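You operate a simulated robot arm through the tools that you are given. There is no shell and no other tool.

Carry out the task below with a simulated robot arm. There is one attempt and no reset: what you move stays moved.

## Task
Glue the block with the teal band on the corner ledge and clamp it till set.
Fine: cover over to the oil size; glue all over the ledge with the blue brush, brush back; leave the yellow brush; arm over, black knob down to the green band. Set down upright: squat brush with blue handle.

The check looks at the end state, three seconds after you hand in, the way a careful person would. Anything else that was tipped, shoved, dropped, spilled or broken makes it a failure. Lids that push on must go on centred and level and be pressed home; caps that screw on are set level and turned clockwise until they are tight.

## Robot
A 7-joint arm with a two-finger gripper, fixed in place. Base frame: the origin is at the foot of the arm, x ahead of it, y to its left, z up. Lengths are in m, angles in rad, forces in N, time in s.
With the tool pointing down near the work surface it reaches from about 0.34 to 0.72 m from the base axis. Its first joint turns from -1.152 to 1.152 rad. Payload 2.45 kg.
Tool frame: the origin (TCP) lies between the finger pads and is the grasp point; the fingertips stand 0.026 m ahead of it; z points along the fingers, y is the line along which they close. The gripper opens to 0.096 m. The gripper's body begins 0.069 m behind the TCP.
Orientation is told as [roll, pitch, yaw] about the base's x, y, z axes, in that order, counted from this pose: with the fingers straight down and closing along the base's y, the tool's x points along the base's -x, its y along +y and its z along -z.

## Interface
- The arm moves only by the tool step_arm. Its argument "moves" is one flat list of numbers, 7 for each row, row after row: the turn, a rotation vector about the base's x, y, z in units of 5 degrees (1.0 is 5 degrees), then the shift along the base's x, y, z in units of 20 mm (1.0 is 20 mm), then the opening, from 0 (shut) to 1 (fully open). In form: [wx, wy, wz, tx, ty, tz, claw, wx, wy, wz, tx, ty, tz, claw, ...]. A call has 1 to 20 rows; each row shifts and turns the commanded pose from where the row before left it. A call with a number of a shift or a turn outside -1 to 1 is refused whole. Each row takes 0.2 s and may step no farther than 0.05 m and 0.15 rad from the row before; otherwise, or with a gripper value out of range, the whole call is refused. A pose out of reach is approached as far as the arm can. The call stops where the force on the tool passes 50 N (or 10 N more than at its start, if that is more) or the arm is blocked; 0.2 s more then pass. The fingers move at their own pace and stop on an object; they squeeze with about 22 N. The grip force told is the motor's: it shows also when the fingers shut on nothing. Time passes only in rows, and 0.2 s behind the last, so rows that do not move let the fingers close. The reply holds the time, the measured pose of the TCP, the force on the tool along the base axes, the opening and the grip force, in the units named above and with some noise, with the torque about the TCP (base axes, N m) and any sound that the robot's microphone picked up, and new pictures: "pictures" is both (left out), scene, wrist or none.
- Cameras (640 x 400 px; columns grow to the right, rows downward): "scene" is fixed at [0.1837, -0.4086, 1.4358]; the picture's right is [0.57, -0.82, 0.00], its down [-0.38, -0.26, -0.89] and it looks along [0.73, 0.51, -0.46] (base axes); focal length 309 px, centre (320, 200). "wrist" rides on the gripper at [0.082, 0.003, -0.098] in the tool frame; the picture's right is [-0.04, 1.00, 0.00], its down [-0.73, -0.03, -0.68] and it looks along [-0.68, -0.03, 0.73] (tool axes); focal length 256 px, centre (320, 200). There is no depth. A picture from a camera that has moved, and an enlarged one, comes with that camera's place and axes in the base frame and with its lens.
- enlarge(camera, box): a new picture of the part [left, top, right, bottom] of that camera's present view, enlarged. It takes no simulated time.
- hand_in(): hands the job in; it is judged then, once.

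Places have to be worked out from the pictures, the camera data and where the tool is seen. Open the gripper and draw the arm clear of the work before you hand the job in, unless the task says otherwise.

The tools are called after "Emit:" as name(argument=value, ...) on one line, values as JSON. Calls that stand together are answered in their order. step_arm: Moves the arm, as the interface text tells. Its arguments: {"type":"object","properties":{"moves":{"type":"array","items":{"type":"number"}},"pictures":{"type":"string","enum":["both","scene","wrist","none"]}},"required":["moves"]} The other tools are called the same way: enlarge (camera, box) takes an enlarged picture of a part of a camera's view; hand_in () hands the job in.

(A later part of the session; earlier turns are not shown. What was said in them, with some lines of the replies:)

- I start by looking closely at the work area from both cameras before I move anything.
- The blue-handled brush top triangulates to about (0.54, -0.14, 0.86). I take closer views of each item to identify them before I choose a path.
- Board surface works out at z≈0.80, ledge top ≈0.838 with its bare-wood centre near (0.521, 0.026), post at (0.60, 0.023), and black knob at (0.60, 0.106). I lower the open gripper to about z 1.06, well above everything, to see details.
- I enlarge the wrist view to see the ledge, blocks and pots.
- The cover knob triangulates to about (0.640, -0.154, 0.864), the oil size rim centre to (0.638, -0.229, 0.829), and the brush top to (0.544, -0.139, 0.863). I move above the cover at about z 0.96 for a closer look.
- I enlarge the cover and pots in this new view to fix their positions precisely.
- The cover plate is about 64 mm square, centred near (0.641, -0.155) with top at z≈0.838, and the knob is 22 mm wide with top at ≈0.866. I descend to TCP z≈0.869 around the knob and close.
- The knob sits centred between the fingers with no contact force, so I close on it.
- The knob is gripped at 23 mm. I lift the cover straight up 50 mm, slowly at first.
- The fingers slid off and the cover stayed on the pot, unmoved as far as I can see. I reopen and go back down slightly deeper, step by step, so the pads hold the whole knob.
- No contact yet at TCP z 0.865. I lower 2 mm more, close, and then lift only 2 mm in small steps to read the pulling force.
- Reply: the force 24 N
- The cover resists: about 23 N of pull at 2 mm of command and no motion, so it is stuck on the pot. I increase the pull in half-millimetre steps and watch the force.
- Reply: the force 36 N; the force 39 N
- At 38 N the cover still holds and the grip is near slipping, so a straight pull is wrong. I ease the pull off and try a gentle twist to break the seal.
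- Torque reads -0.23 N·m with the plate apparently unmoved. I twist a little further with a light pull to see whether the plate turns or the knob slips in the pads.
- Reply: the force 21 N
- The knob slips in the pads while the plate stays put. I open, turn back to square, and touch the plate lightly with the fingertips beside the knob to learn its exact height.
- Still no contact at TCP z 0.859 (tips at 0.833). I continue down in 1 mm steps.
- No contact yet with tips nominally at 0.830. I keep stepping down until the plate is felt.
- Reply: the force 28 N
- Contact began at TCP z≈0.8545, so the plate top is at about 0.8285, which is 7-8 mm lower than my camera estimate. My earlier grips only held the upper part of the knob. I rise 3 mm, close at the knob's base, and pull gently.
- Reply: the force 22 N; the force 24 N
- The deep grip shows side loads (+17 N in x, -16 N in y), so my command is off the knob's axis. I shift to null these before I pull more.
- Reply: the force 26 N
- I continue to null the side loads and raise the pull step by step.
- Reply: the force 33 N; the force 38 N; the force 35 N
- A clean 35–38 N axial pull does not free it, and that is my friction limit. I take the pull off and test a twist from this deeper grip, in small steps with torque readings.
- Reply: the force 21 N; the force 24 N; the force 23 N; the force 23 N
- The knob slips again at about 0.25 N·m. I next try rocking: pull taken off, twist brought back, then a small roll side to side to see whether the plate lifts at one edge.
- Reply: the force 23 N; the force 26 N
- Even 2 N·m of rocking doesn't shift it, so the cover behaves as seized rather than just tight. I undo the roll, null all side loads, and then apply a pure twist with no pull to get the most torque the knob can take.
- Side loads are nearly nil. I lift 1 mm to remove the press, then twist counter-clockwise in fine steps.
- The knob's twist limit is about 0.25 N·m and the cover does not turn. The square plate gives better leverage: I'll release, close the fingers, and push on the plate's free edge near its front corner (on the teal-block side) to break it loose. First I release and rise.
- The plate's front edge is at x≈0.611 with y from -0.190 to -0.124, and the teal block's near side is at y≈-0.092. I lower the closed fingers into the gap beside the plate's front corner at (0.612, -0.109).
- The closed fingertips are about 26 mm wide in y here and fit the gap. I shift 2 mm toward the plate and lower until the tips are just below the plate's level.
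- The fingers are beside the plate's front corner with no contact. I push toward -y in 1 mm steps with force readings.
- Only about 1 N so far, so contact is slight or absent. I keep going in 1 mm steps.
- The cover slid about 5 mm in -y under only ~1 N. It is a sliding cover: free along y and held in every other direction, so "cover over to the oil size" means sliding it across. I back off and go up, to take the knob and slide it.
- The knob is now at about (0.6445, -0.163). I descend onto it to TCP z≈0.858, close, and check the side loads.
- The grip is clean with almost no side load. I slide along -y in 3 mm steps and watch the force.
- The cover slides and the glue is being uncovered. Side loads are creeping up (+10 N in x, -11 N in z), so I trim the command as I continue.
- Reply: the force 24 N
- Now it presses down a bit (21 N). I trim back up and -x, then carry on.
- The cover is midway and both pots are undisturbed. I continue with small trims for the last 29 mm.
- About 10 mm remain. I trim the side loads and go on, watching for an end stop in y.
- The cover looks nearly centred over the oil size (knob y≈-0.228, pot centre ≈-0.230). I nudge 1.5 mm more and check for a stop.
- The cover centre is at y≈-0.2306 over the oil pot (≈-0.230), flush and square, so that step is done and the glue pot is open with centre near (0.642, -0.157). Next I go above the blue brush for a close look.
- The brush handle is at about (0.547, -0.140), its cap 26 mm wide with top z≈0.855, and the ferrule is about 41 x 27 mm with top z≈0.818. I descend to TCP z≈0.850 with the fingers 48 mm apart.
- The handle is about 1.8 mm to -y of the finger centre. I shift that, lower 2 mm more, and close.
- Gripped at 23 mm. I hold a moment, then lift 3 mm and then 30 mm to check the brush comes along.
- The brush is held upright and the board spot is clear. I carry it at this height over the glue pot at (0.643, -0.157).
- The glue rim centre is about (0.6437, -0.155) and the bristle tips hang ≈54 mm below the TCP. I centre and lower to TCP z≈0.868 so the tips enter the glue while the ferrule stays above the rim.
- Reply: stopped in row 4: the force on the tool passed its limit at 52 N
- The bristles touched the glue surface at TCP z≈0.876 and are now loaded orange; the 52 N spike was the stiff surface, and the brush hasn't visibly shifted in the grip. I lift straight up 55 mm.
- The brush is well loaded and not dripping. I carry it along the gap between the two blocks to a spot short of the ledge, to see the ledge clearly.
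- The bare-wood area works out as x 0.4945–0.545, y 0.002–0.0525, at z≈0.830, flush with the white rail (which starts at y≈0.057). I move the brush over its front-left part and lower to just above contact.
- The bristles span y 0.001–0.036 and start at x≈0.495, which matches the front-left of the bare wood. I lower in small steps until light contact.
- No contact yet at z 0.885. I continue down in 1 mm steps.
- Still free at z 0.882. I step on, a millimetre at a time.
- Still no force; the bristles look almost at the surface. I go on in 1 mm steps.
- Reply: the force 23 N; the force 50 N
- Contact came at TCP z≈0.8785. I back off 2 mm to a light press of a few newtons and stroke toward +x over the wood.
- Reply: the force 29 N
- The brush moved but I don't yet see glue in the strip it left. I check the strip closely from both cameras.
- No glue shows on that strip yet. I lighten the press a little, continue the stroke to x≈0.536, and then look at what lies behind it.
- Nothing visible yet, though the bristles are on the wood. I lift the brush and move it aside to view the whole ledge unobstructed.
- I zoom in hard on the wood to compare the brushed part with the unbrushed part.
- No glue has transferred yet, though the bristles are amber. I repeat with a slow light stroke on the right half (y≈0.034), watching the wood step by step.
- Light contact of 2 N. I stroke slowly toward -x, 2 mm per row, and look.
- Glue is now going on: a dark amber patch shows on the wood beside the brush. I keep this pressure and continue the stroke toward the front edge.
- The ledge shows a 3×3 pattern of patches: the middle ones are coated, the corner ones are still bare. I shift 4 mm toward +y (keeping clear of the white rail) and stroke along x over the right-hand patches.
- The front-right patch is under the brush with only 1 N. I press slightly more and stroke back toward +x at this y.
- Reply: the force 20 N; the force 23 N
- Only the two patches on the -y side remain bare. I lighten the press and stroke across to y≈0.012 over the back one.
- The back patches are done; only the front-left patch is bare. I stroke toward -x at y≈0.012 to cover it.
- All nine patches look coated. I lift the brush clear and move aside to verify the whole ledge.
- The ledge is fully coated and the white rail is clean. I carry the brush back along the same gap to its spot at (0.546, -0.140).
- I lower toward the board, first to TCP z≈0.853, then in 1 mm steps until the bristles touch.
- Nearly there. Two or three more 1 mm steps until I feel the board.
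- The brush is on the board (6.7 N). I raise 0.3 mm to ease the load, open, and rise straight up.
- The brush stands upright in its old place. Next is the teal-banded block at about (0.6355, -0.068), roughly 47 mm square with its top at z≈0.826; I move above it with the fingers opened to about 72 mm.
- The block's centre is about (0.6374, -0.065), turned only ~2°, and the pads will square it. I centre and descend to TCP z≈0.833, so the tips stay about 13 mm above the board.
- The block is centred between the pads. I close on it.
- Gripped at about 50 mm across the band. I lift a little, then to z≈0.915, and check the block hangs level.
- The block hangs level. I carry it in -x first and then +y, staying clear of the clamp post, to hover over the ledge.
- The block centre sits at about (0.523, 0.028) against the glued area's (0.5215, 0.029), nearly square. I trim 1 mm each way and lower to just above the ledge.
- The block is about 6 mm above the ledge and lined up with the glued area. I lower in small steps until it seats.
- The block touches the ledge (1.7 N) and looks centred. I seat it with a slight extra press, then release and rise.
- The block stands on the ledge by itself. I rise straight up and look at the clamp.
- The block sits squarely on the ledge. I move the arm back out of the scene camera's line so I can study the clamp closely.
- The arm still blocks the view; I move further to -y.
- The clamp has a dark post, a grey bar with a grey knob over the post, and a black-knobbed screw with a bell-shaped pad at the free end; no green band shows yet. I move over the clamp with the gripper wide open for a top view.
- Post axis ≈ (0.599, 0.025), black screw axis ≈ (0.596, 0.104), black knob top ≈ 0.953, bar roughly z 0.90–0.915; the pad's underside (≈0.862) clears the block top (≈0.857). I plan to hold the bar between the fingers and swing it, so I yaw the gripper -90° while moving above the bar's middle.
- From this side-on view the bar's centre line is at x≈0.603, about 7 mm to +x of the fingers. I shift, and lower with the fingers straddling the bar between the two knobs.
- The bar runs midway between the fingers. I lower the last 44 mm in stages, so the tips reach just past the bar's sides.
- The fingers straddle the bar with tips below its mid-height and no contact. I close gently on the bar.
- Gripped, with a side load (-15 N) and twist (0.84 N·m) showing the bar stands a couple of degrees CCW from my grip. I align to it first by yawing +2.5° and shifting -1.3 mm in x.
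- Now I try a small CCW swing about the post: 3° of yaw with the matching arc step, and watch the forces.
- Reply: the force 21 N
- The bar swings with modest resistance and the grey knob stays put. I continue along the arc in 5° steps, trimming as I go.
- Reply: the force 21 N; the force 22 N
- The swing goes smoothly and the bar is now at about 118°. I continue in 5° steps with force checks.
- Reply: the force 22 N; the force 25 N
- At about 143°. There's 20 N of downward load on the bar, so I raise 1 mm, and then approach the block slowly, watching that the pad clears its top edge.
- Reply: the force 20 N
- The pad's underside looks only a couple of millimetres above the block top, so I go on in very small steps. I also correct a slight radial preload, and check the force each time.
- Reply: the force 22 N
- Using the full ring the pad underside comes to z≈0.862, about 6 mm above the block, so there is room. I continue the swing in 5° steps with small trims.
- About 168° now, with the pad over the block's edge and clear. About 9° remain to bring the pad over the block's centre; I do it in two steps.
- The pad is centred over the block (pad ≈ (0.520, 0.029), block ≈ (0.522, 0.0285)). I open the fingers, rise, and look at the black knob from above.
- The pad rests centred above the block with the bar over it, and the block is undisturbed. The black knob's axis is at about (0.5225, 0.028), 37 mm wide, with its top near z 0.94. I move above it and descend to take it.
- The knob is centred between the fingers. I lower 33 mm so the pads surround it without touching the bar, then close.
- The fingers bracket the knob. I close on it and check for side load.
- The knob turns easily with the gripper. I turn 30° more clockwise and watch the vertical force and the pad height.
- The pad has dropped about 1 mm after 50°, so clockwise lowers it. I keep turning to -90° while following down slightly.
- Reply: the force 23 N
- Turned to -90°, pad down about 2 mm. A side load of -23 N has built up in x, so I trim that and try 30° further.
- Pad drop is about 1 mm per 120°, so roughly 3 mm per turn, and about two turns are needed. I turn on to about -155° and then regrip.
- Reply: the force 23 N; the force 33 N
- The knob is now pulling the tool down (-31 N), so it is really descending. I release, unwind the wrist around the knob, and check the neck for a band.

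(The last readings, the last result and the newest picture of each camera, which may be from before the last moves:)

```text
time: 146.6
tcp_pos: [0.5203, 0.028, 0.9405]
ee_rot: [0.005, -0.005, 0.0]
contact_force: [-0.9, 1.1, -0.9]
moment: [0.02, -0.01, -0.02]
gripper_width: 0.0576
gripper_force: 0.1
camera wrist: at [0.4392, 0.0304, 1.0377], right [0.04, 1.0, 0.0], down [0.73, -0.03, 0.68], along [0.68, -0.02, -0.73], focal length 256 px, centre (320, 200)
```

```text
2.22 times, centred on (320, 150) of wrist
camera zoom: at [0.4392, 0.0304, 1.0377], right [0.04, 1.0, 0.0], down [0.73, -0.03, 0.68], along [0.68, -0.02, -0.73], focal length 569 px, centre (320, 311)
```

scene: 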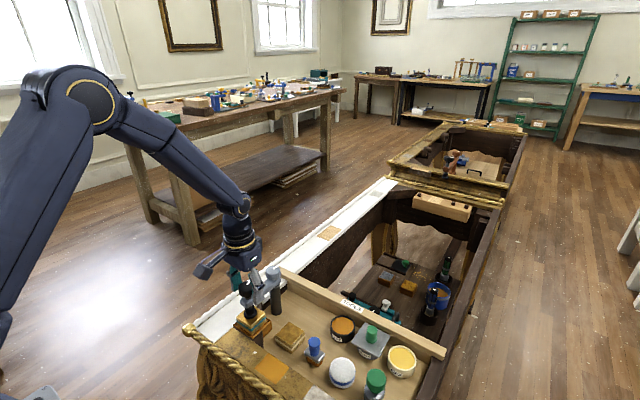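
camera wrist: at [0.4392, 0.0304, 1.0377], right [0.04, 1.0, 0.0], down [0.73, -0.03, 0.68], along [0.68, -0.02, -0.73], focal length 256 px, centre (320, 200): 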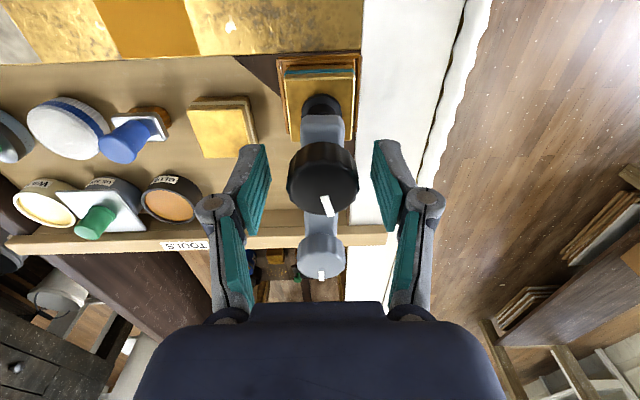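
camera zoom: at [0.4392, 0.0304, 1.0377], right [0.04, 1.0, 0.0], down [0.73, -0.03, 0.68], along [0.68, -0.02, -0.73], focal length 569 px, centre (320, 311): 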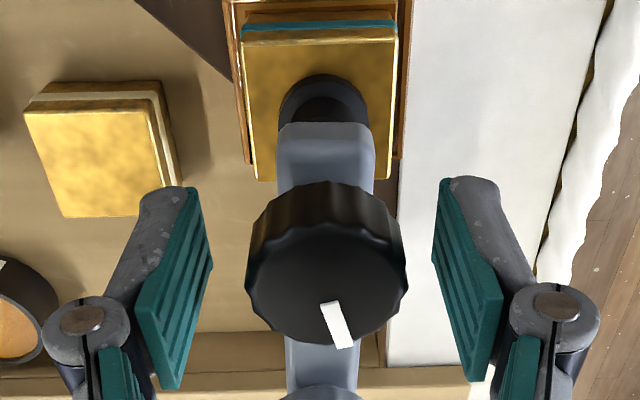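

The pad is about 2.8 mm lower after 155° (≈6.5 mm per turn), with roughly 3–3.5 mm still to go. I unwind further to about +90° for a long clockwise stroke.

Emit:
step_arm(moves=[0, 0, 1, 0, 0, 0, 0.6, 0, 0, 1, 0, 0, 0, 0.6, 0, 0, 1, 0, 0, 0, 0.6, 0, 0, 1, 0, 0, 0, 0.6, 0, 0, 1, 0, 0, 0, 0.6, 0, 0, 1, 0, 0, 0, 0.6, 0, 0, 1, 0, 0, 0, 0.6, 0, 0, 1, 0, 0, 0, 0.6, 0, 0, 1, 0, 0, 0, 0.6, 0, 0, 1, 0, 0, 0, 0.6, 0, 0, 1, 0, 0, 0, 0.6, 0, 0, 1, 0, 0, 0, 0.6, 0, 0, 1, 0, 0, 0, 0.6, 0, 0, 1, 0, 0, 0, 0.6, 0, 0, 1, 0, 0, 0, 0.6, 0, 0, 1, 0, 0, 0, 0.6, 0, 0, 1, 0, 0, 0, 0.6], pictures="both")

Emit:
enlarge(camera="wrist", box=[220, 60, 420, 240])

Emit:
enlarge(camera="scene", box=[235, 270, 285, 330])

```text
time: 150.2
tcp_pos: [0.5214, 0.0287, 0.9405]
ee_rot: [0.003, -0.004, 1.483]
contact_force: [-0.1, 0.4, 0.1]
moment: [-0.01, 0.04, 0.02]
gripper_width: 0.0576
gripper_force: 0.1
camera wrist: at [0.5118, -0.0536, 1.0376], right [-0.99, 0.13, 0.0], down [0.1, 0.72, 0.68], along [0.08, 0.68, -0.73], focal length 256 px, centre (320, 200)
```

scene: 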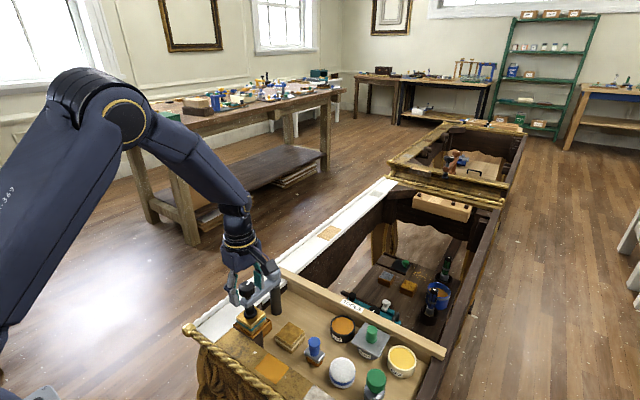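
wrist: 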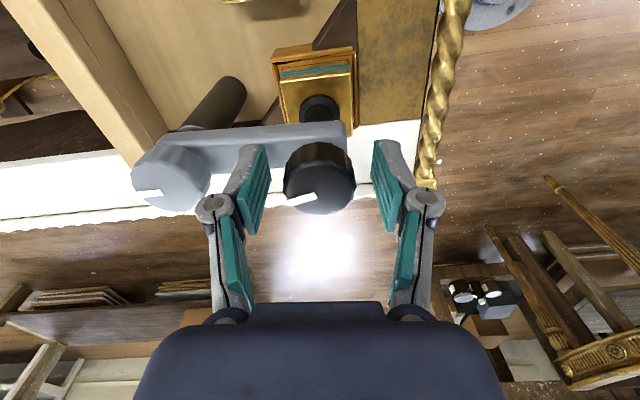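

```text
2.22 times, centred on (320, 150) of wrist
camera zoom: at [0.5118, -0.0536, 1.0376], right [-0.99, 0.13, 0.0], down [0.1, 0.72, 0.68], along [0.08, 0.68, -0.73], focal length 569 px, centre (320, 311)
```

zoom: 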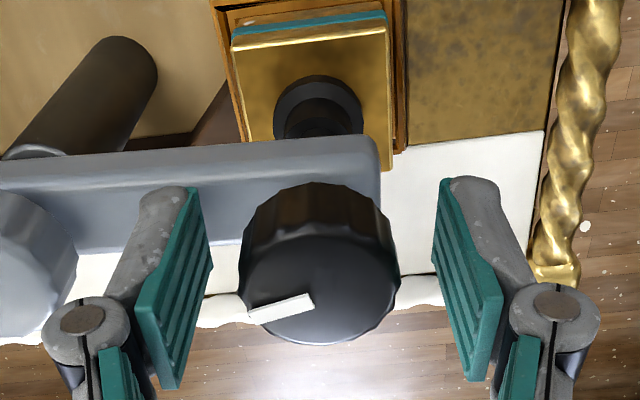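

```text
6.67 times, centred on (260, 300) of scene
camera zoom: at [0.1837, -0.4086, 1.4358], right [0.57, -0.82, 0.0], down [-0.38, -0.26, -0.89], along [0.73, 0.51, -0.46], focal length 2057 px, centre (720, -467)
```

zoom: 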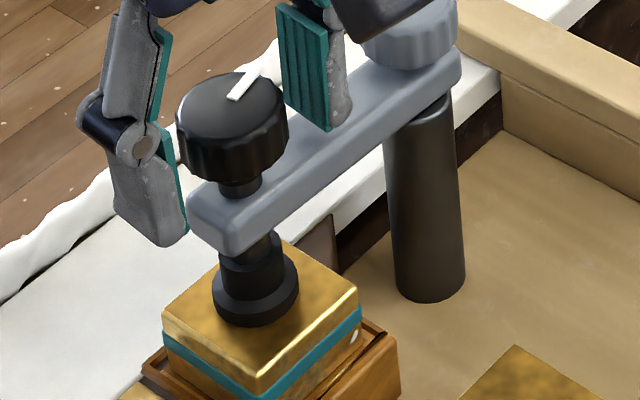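

The +85° pose is fine and the knob is centred. I close and begin the second clockwise stroke, following down about 0.09 mm per row.

Emit:
step_arm(moves=[0, 0, 0, 0, 0, 0, 0.3, 0, 0, 0, 0, 0, 0, 0, 0, 0, 0, 0, 0, 0, 0, 0, 0, 0, 0, 0, 0, 0], pictures="none")

Emit:
step_arm(moves=[0, 0, -1, 0, 0, -0.005, 0, 0, 0, -1, 0, 0, -0.005, 0, 0, 0, -1, 0, 0, -0.005, 0, 0, 0, -1, 0, 0, -0.005, 0, 0, 0, -1, 0, 0, -0.005, 0, 0, 0, -1, 0, 0, -0.005, 0], pictures="none")

Emit:
step_arm(moves=[0, 0, -1, 0, 0, -0.005, 0, 0, 0, -1, 0, 0, -0.005, 0, 0, 0, -1, 0, 0, -0.005, 0, 0, 0, -1, 0, 0, -0.005, 0, 0, 0, -1, 0, 0, -0.005, 0, 0, 0, -1, 0, 0, -0.005, 0], pictures="none")

Emit:
enlarge(camera="scene", box=[235, 270, 285, 330])

```text
time: 151.2
tcp_pos: [0.522, 0.0285, 0.9396]
ee_rot: [0.004, -0.004, 1.484]
contact_force: [3.3, -0.3, -0.6]
moment: [-0.03, -0.09, 0.03]
gripper_width: 0.0334
gripper_force: 45.5
```

```text
time: 152.6
tcp_pos: [0.5204, 0.0281, 0.9394]
ee_rot: [0.002, -0.004, 0.957]
contact_force: [0.6, 4.3, -2.0]
moment: [0.0, 0.03, 0.04]
gripper_width: 0.0334
gripper_force: 44.4
```

```text
time: 153.9
tcp_pos: [0.5214, 0.0291, 0.9392]
ee_rot: [0.004, -0.004, 0.433]
contact_force: [0.8, 9.3, -17.0]
moment: [0.09, -0.16, 0.09]
gripper_width: 0.0334
gripper_force: 44.6
```

```text
6.67 times, centred on (260, 300) of scene
camera zoom: at [0.184, -0.4083, 1.4358], right [0.57, -0.82, 0.0], down [-0.38, -0.26, -0.89], along [0.73, 0.51, -0.46], focal length 2057 px, centre (720, -467)
```

zoom: 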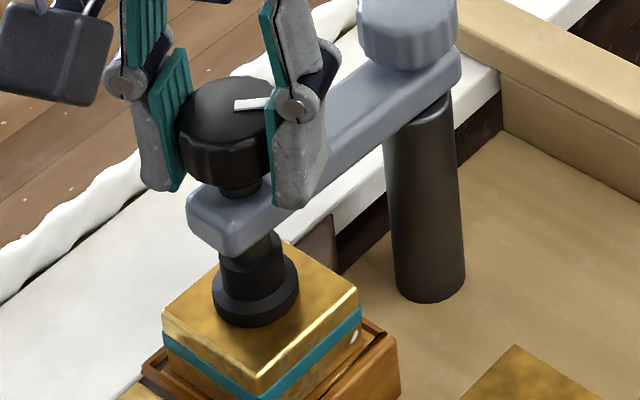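

The pad seems to be touching the block now while the knob keeps descending. I zoom in for any coloured band on the screw before I turn further.

Emit:
enlarge(camera="scene", box=[242, 280, 272, 322])

Emit:
step_arm(moves=[0, 0, 0, 0, 0.05, -0.05, 0], pictures="wrist")

Emit:
enlarge(camera="wrist", box=[260, 60, 380, 220])

```text
9.52 times, centred on (257, 301) of scene
camera zoom: at [0.184, -0.4083, 1.4358], right [0.57, -0.82, 0.0], down [-0.38, -0.26, -0.89], along [0.73, 0.51, -0.46], focal length 2939 px, centre (920, -762)
```

zoom: 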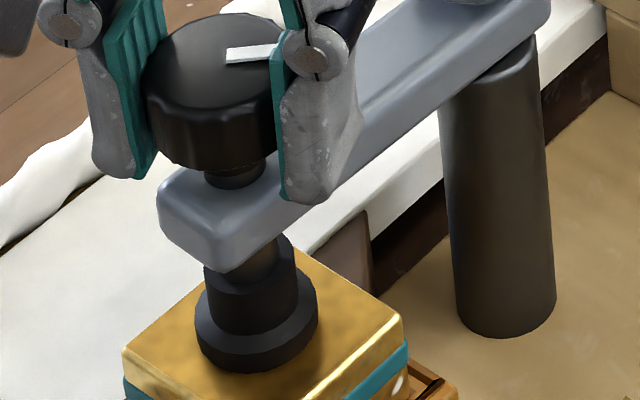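

```text
time: 154.3
tcp_pos: [0.5218, 0.0291, 0.9386]
ee_rot: [0.004, -0.004, 0.435]
contact_force: [-7.0, 6.1, -1.8]
moment: [0.02, 0.31, 0.04]
gripper_width: 0.0332
gripper_force: 45.1
camera wrist: at [0.4458, -0.0035, 1.0361], right [-0.38, 0.92, 0.0], down [0.68, 0.28, 0.68], along [0.63, 0.26, -0.73], focal length 256 px, centre (320, 200)
```

wrist: 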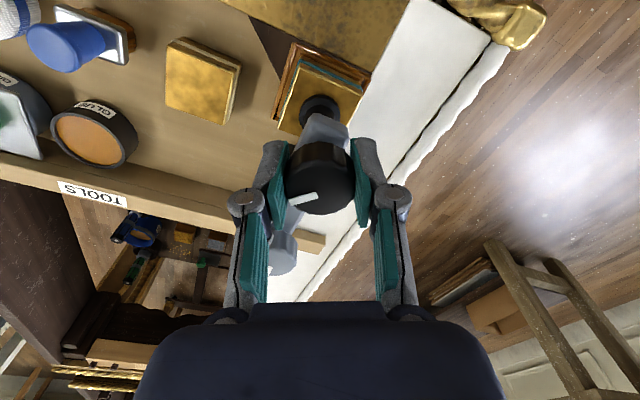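

```text
2.50 times, centred on (320, 140) of wrist
camera zoom: at [0.4458, -0.0035, 1.0361], right [-0.38, 0.92, 0.0], down [0.68, 0.28, 0.68], along [0.63, 0.26, -0.73], focal length 640 px, centre (320, 350)
```

zoom: 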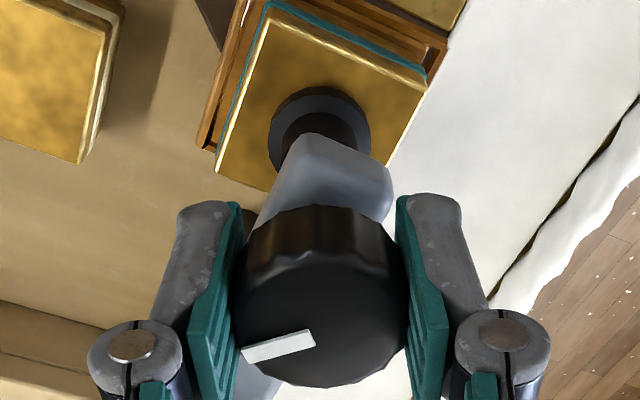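

No green is visible yet. I turn on in 15° steps, following down, and inspect after each.

Emit:
step_arm(moves=[0, 0, -1, 0, 0, -0.006, 0, 0, 0, -1, 0, 0, -0.006, 0, 0, 0, -1, 0, 0, -0.006, 0], pictures="none")

Emit:
enlarge(camera="scene", box=[242, 280, 272, 322])

Emit:
step_arm(moves=[0, 0, -1, 0, 0, -0.006, 0, 0, 0, -1, 0, 0, -0.006, 0, 0, 0, -1, 0, 0, -0.006, 0], pictures="none")

Emit:
enlarge(camera="scene", box=[242, 280, 272, 322])

```text
time: 155.2
tcp_pos: [0.5226, 0.0293, 0.9385]
ee_rot: [0.004, -0.003, 0.172]
contact_force: [-8.6, 4.3, 1.9]
moment: [-0.03, 0.29, 0.03]
gripper_width: 0.0333
gripper_force: 45.0
```

```text
9.52 times, centred on (257, 301) of scene
camera zoom: at [0.1835, -0.4085, 1.4358], right [0.57, -0.82, 0.0], down [-0.38, -0.26, -0.89], along [0.73, 0.51, -0.46], focal length 2939 px, centre (920, -762)
```

zoom: 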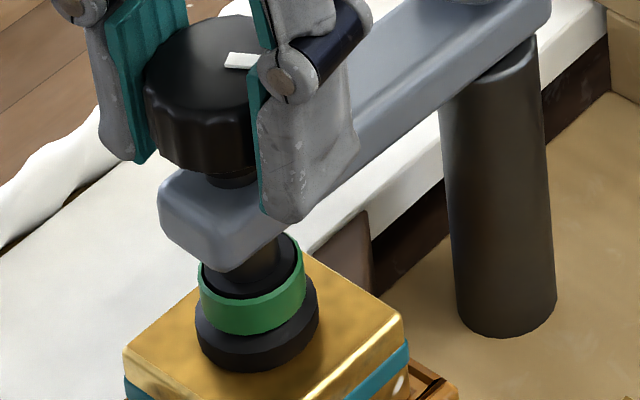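

```text
time: 155.9
tcp_pos: [0.521, 0.0288, 0.9362]
ee_rot: [0.005, -0.005, -0.088]
contact_force: [-7.4, 6.1, 3.5]
moment: [0.01, 0.58, 0.06]
gripper_width: 0.0334
gripper_force: 45.2
```

```text
9.52 times, centred on (257, 301) of scene
camera zoom: at [0.1835, -0.4084, 1.4359], right [0.57, -0.82, 0.0], down [-0.38, -0.26, -0.89], along [0.73, 0.51, -0.46], focal length 2939 px, centre (920, -762)
```

zoom: 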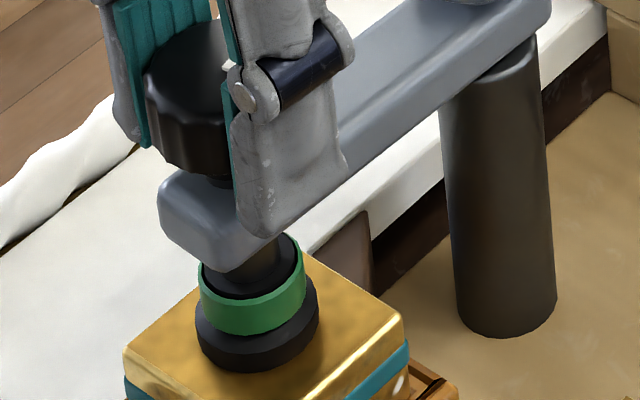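

A green band has appeared on the clamp's sleeve and stays green, so the pressure is right; I stop turning here. I null the small side loads, release the knob gently, and check the band remains green.

Emit:
step_arm(moves=[0, 0, 0, -0.03, 0.03, 0.01, 0, 0, 0, 0, 0, 0, 0, 0.3, 0, 0, 0, 0, 0, 0, 0.45, 0, 0, 0, 0, 0, 0, 0.6, 0, 0, 0, 0, 0, 0, 0.6], pictures="wrist")

Emit:
enlarge(camera="scene", box=[242, 280, 272, 322])

Emit:
enlarge(camera="wrist", box=[240, 40, 400, 200])

```text
time: 157.2
tcp_pos: [0.5201, 0.0296, 0.9381]
ee_rot: [0.005, -0.006, -0.088]
contact_force: [0.0, -0.6, 0.0]
moment: [0.02, -0.05, -0.02]
gripper_width: 0.0574
gripper_force: 0.0
camera wrist: at [0.4394, 0.0396, 1.035], right [0.13, 0.99, 0.0], down [0.72, -0.1, 0.68], along [0.68, -0.08, -0.73], focal length 256 px, centre (320, 200)
```

wrist: 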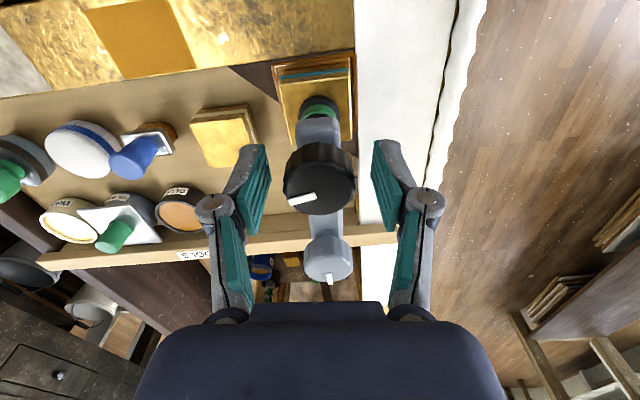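

```text
9.52 times, centred on (257, 301) of scene
camera zoom: at [0.1837, -0.4086, 1.4358], right [0.57, -0.82, 0.0], down [-0.38, -0.26, -0.89], along [0.73, 0.51, -0.46], focal length 2939 px, centre (920, -762)
```

zoom: 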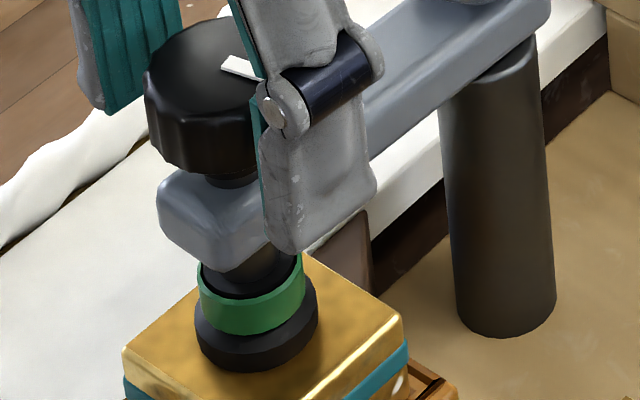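

```text
2.50 times, centred on (320, 120) of wrist
camera zoom: at [0.4394, 0.0396, 1.035], right [0.13, 0.99, 0.0], down [0.72, -0.1, 0.68], along [0.68, -0.08, -0.73], focal length 640 px, centre (320, 400)
```

zoom: 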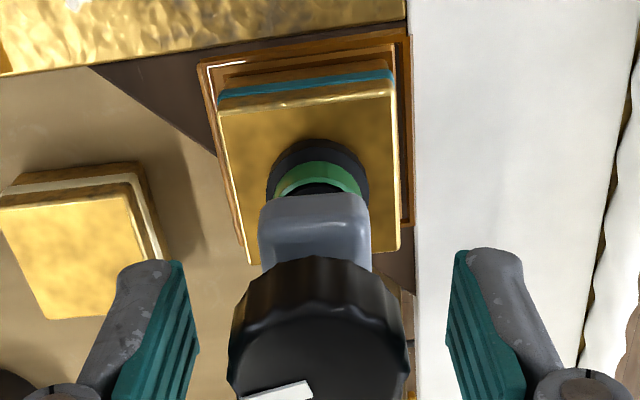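

The band stays green after release and the block hasn't shifted. I rise straight up from the knob and draw the arm back.

Emit:
step_arm(moves=[0, 0, 0, 0, 0, 0.5, 0.6, 0, 0, 0, 0, 0, 1, 0.6, 0, 0, 0, 0, 0, 1, 0.6, 0, 0, 0, 0, 0, 1, 0.6, 0, 0, 0, 0, 0, 1, 0.6, 0, 0, 0, 0, 0, 1, 0.6, 0, 0, 0, 0, 0, 1, 0.6, 0, 0, 0.5, -0.3, 0, 1, 0.6, 0, 0, 0.5, -0.5, 0, 1, 0.6, 0, 0, 0, -0.5, 0, 1, 0.6, 0, 0, 0, -0.5, 0, 1, 0.6, 0, 0, 0, -0.5, 0, 0.5, 0.6], pictures="both")

Emit:
enlarge(camera="wrist", box=[100, 40, 420, 240])

Emit:
enlarge(camera="scene", box=[220, 260, 320, 350])

Emit:
enlarge(camera="scene", box=[270, 300, 430, 400])

```text
time: 159.8
tcp_pos: [0.4742, 0.0297, 1.1593]
ee_rot: [0.004, -0.006, -0.001]
contact_force: [0.3, 0.4, -0.1]
moment: [0.01, 0.02, -0.01]
gripper_width: 0.0577
gripper_force: 0.1
camera wrist: at [0.3934, 0.0317, 1.2566], right [0.04, 1.0, 0.0], down [0.73, -0.03, 0.68], along [0.68, -0.03, -0.73], focal length 256 px, centre (320, 200)
```

scene: 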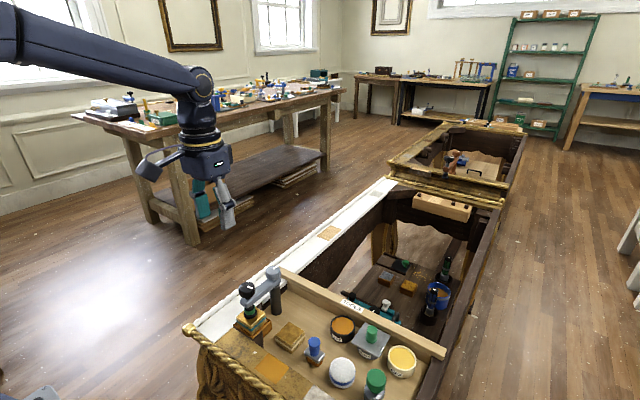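
wrist: 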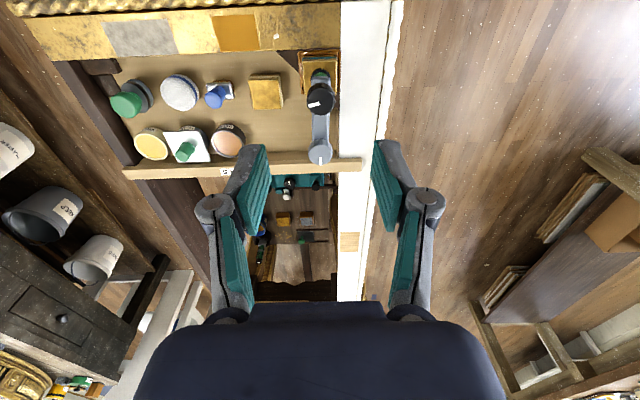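

```text
2.00 times, centred on (260, 140) of wrist
camera zoom: at [0.3934, 0.0317, 1.2566], right [0.04, 1.0, 0.0], down [0.73, -0.03, 0.68], along [0.68, -0.03, -0.73], focal length 512 px, centre (440, 320)
```

zoom: 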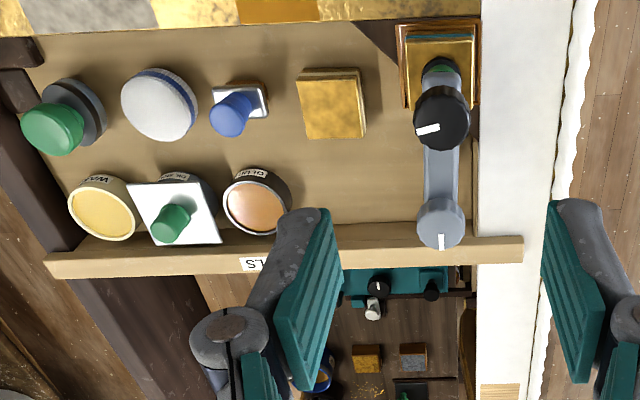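

```text
4.44 times, centred on (270, 305) of scene
camera zoom: at [0.1837, -0.4086, 1.4358], right [0.57, -0.82, 0.0], down [-0.38, -0.26, -0.89], along [0.73, 0.51, -0.46], focal length 1372 px, centre (542, -267)
```

zoom: 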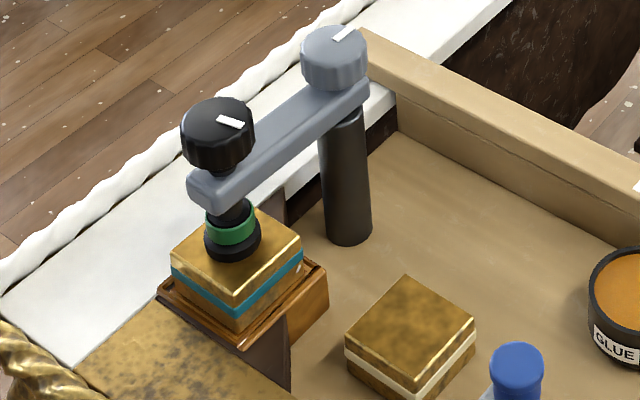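

```text
4.00 times, centred on (350, 350) of scene
camera zoom: at [0.1837, -0.4086, 1.4358], right [0.57, -0.82, 0.0], down [-0.38, -0.26, -0.89], along [0.73, 0.51, -0.46], focal length 1234 px, centre (200, -400)
```

zoom: 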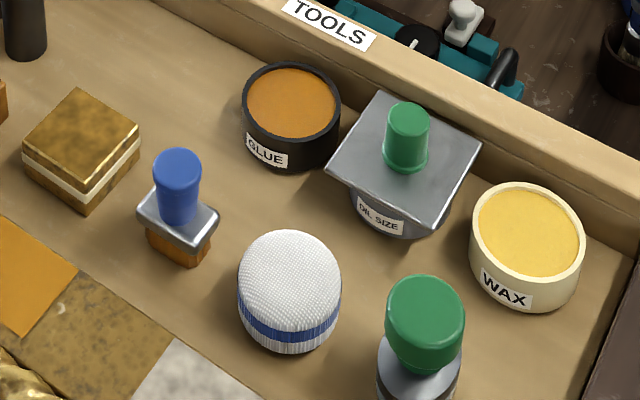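

Everything looks right: clamp green, block square on the ledge, brush upright, cover on the oil size. I hold clear and let time pass for the glue to set, and watch for any change.

Emit:
step_arm(moves=[0, 0, 0, -0.5, 0, 0.5, 1, 0, 0, 0, -0.5, 0, 0.5, 1, 0, 0, 0, 0, 0, 0, 1, 0, 0, 0, 0, 0, 0, 1, 0, 0, 0, 0, 0, 0, 1, 0, 0, 0, 0, 0, 0, 1, 0, 0, 0, 0, 0, 0, 1, 0, 0, 0, 0, 0, 0, 1, 0, 0, 0, 0, 0, 0, 1, 0, 0, 0, 0, 0, 0, 1, 0, 0, 0, 0, 0, 0, 1, 0, 0, 0, 0, 0, 0, 1, 0, 0, 0, 0, 0, 0, 1, 0, 0, 0, 0, 0, 0, 1, 0, 0, 0, 0, 0, 0, 1, 0, 0, 0, 0, 0, 0, 1, 0, 0, 0, 0, 0, 0, 1, 0, 0, 0, 0, 0, 0, 1, 0, 0, 0, 0, 0, 0, 1, 0, 0, 0, 0, 0, 0, 1], pictures="none")

Emit:
step_arm(moves=[0, 0, 0, 0, 0, 0, 1, 0, 0, 0, 0, 0, 0, 1, 0, 0, 0, 0, 0, 0, 1, 0, 0, 0, 0, 0, 0, 1, 0, 0, 0, 0, 0, 0, 1, 0, 0, 0, 0, 0, 0, 1, 0, 0, 0, 0, 0, 0, 1, 0, 0, 0, 0, 0, 0, 1, 0, 0, 0, 0, 0, 0, 1, 0, 0, 0, 0, 0, 0, 1, 0, 0, 0, 0, 0, 0, 1, 0, 0, 0, 0, 0, 0, 1, 0, 0, 0, 0, 0, 0, 1, 0, 0, 0, 0, 0, 0, 1, 0, 0, 0, 0, 0, 0, 1, 0, 0, 0, 0, 0, 0, 1, 0, 0, 0, 0, 0, 0, 1, 0, 0, 0, 0, 0, 0, 1, 0, 0, 0, 0, 0, 0, 1, 0, 0, 0, 0, 0, 0, 1], pictures="none")

Emit:
step_arm(moves=[0, 0, 0, 0, 0, 0, 1, 0, 0, 0, 0, 0, 0, 1, 0, 0, 0, 0, 0, 0, 1, 0, 0, 0, 0, 0, 0, 1, 0, 0, 0, 0, 0, 0, 1, 0, 0, 0, 0, 0, 0, 1, 0, 0, 0, 0, 0, 0, 1, 0, 0, 0, 0, 0, 0, 1, 0, 0, 0, 0, 0, 0, 1, 0, 0, 0, 0, 0, 0, 1, 0, 0, 0, 0, 0, 0, 1, 0, 0, 0, 0, 0, 0, 1, 0, 0, 0, 0, 0, 0, 1, 0, 0, 0, 0, 0, 0, 1, 0, 0, 0, 0, 0, 0, 1, 0, 0, 0, 0, 0, 0, 1, 0, 0, 0, 0, 0, 0, 1, 0, 0, 0, 0, 0, 0, 1, 0, 0, 0, 0, 0, 0, 1, 0, 0, 0, 0, 0, 0, 1], pictures="both")

Emit:
enlarge(camera="scene", box=[235, 280, 285, 340])

Emit:
enlarge(camera="wrist", box=[130, 30, 370, 180])

```text
time: 163.9
tcp_pos: [0.4542, 0.0294, 1.1773]
ee_rot: [0.004, -0.003, -0.001]
contact_force: [0.1, 0.1, 0.5]
moment: [-0.01, -0.03, 0.02]
gripper_width: 0.0959
gripper_force: 0.0
```

```text
time: 168.2
tcp_pos: [0.4548, 0.0303, 1.1788]
ee_rot: [0.003, -0.004, -0.002]
contact_force: [0.3, 0.1, 0.4]
moment: [0.0, -0.03, 0.01]
gripper_width: 0.096
gripper_force: 0.0
```

```text
time: 172.3
tcp_pos: [0.4556, 0.0292, 1.1791]
ee_rot: [0.004, -0.005, -0.003]
contact_force: [0.1, -0.5, 0.2]
moment: [0.03, -0.02, -0.01]
gripper_width: 0.0963
gripper_force: 0.1
camera wrist: at [0.3733, 0.0315, 1.2754], right [0.04, 1.0, 0.0], down [0.73, -0.03, 0.68], along [0.68, -0.03, -0.73], focal length 256 px, centre (320, 200)
```

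scene: 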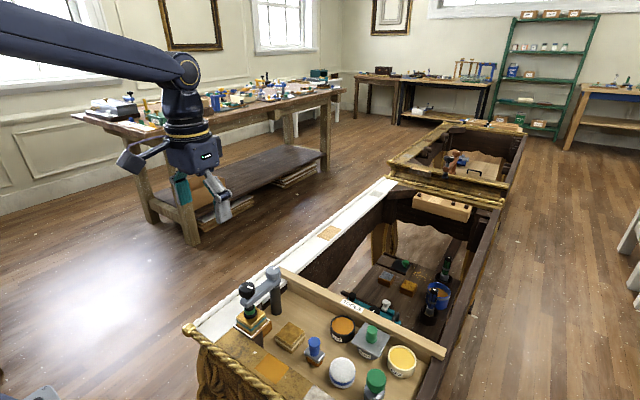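
wrist: 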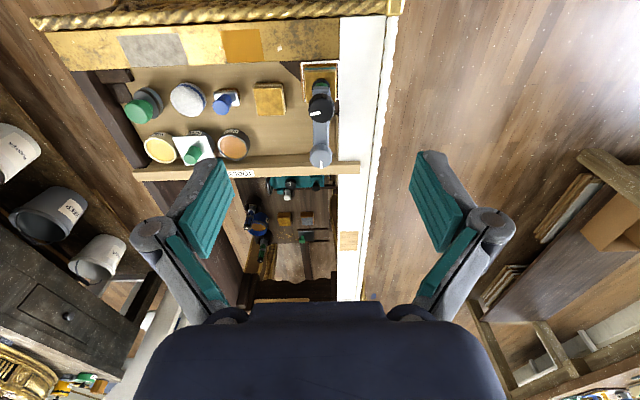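

```text
6.67 times, centred on (260, 310) of scene
camera zoom: at [0.1837, -0.4086, 1.4358], right [0.57, -0.82, 0.0], down [-0.38, -0.26, -0.89], along [0.73, 0.51, -0.46], focal length 2057 px, centre (720, -533)
```

zoom: 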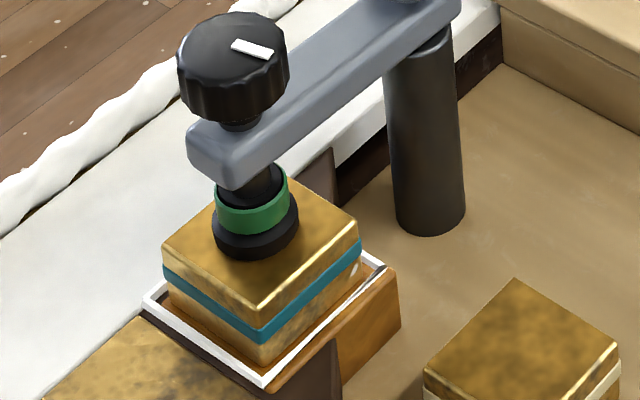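

```text
2.67 times, centred on (250, 105) of wrist
camera zoom: at [0.3733, 0.0315, 1.2754], right [0.04, 1.0, 0.0], down [0.73, -0.03, 0.68], along [0.68, -0.03, -0.73], focal length 683 px, centre (507, 453)
```

zoom: 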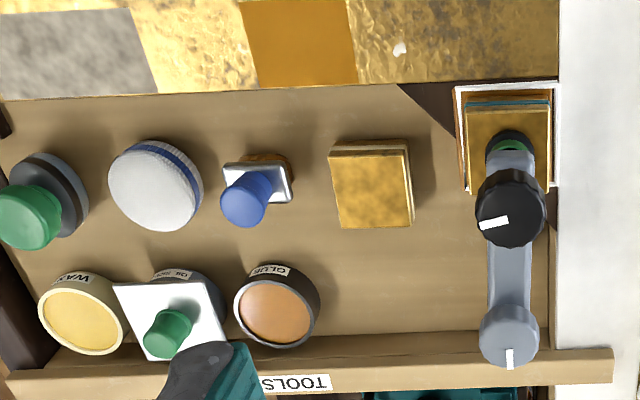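

The bead of glue around the block has turned white, so it has set under a green-banded clamp. The cover is over the oil size, the brush is upright in its place, nothing else has moved, and the arm is clear with the gripper open, so I hand in.

Emit:
hand_in()

```text
The job is handed in.
```

The block with the teal band is glued square on the corner ledge and clamped. The bead of glue around it turned white before I handed in, which I took to mean it had set. I have no result back from the check yet.

- **Cover:** it slides sideways rather than lifting. I slid it from the glue pot across to the oil size, centred and flat. Before I worked that out I pulled and twisted on it quite hard, but nothing visibly shifted or broke.
- **Glue:** the whole bare-wood area of the ledge was coated with the blue brush, and the white rail beside it stayed clean. The brush hit the glue surface hard on the dip (52 N) and pressed firmly on the ledge at first (49 N). It showed no visible slip in the grip.
- **Brush:** the squat blue-handled brush is back in its old spot, standing upright. I didn't touch any other brush.
- **Clamp:** the arm is swung over the block and the black knob is turned down until the green band shows. I left the clamp on, since the instructions didn't say to release it.

The other items on the tray look undisturbed, and the arm is drawn back with the gripper open.
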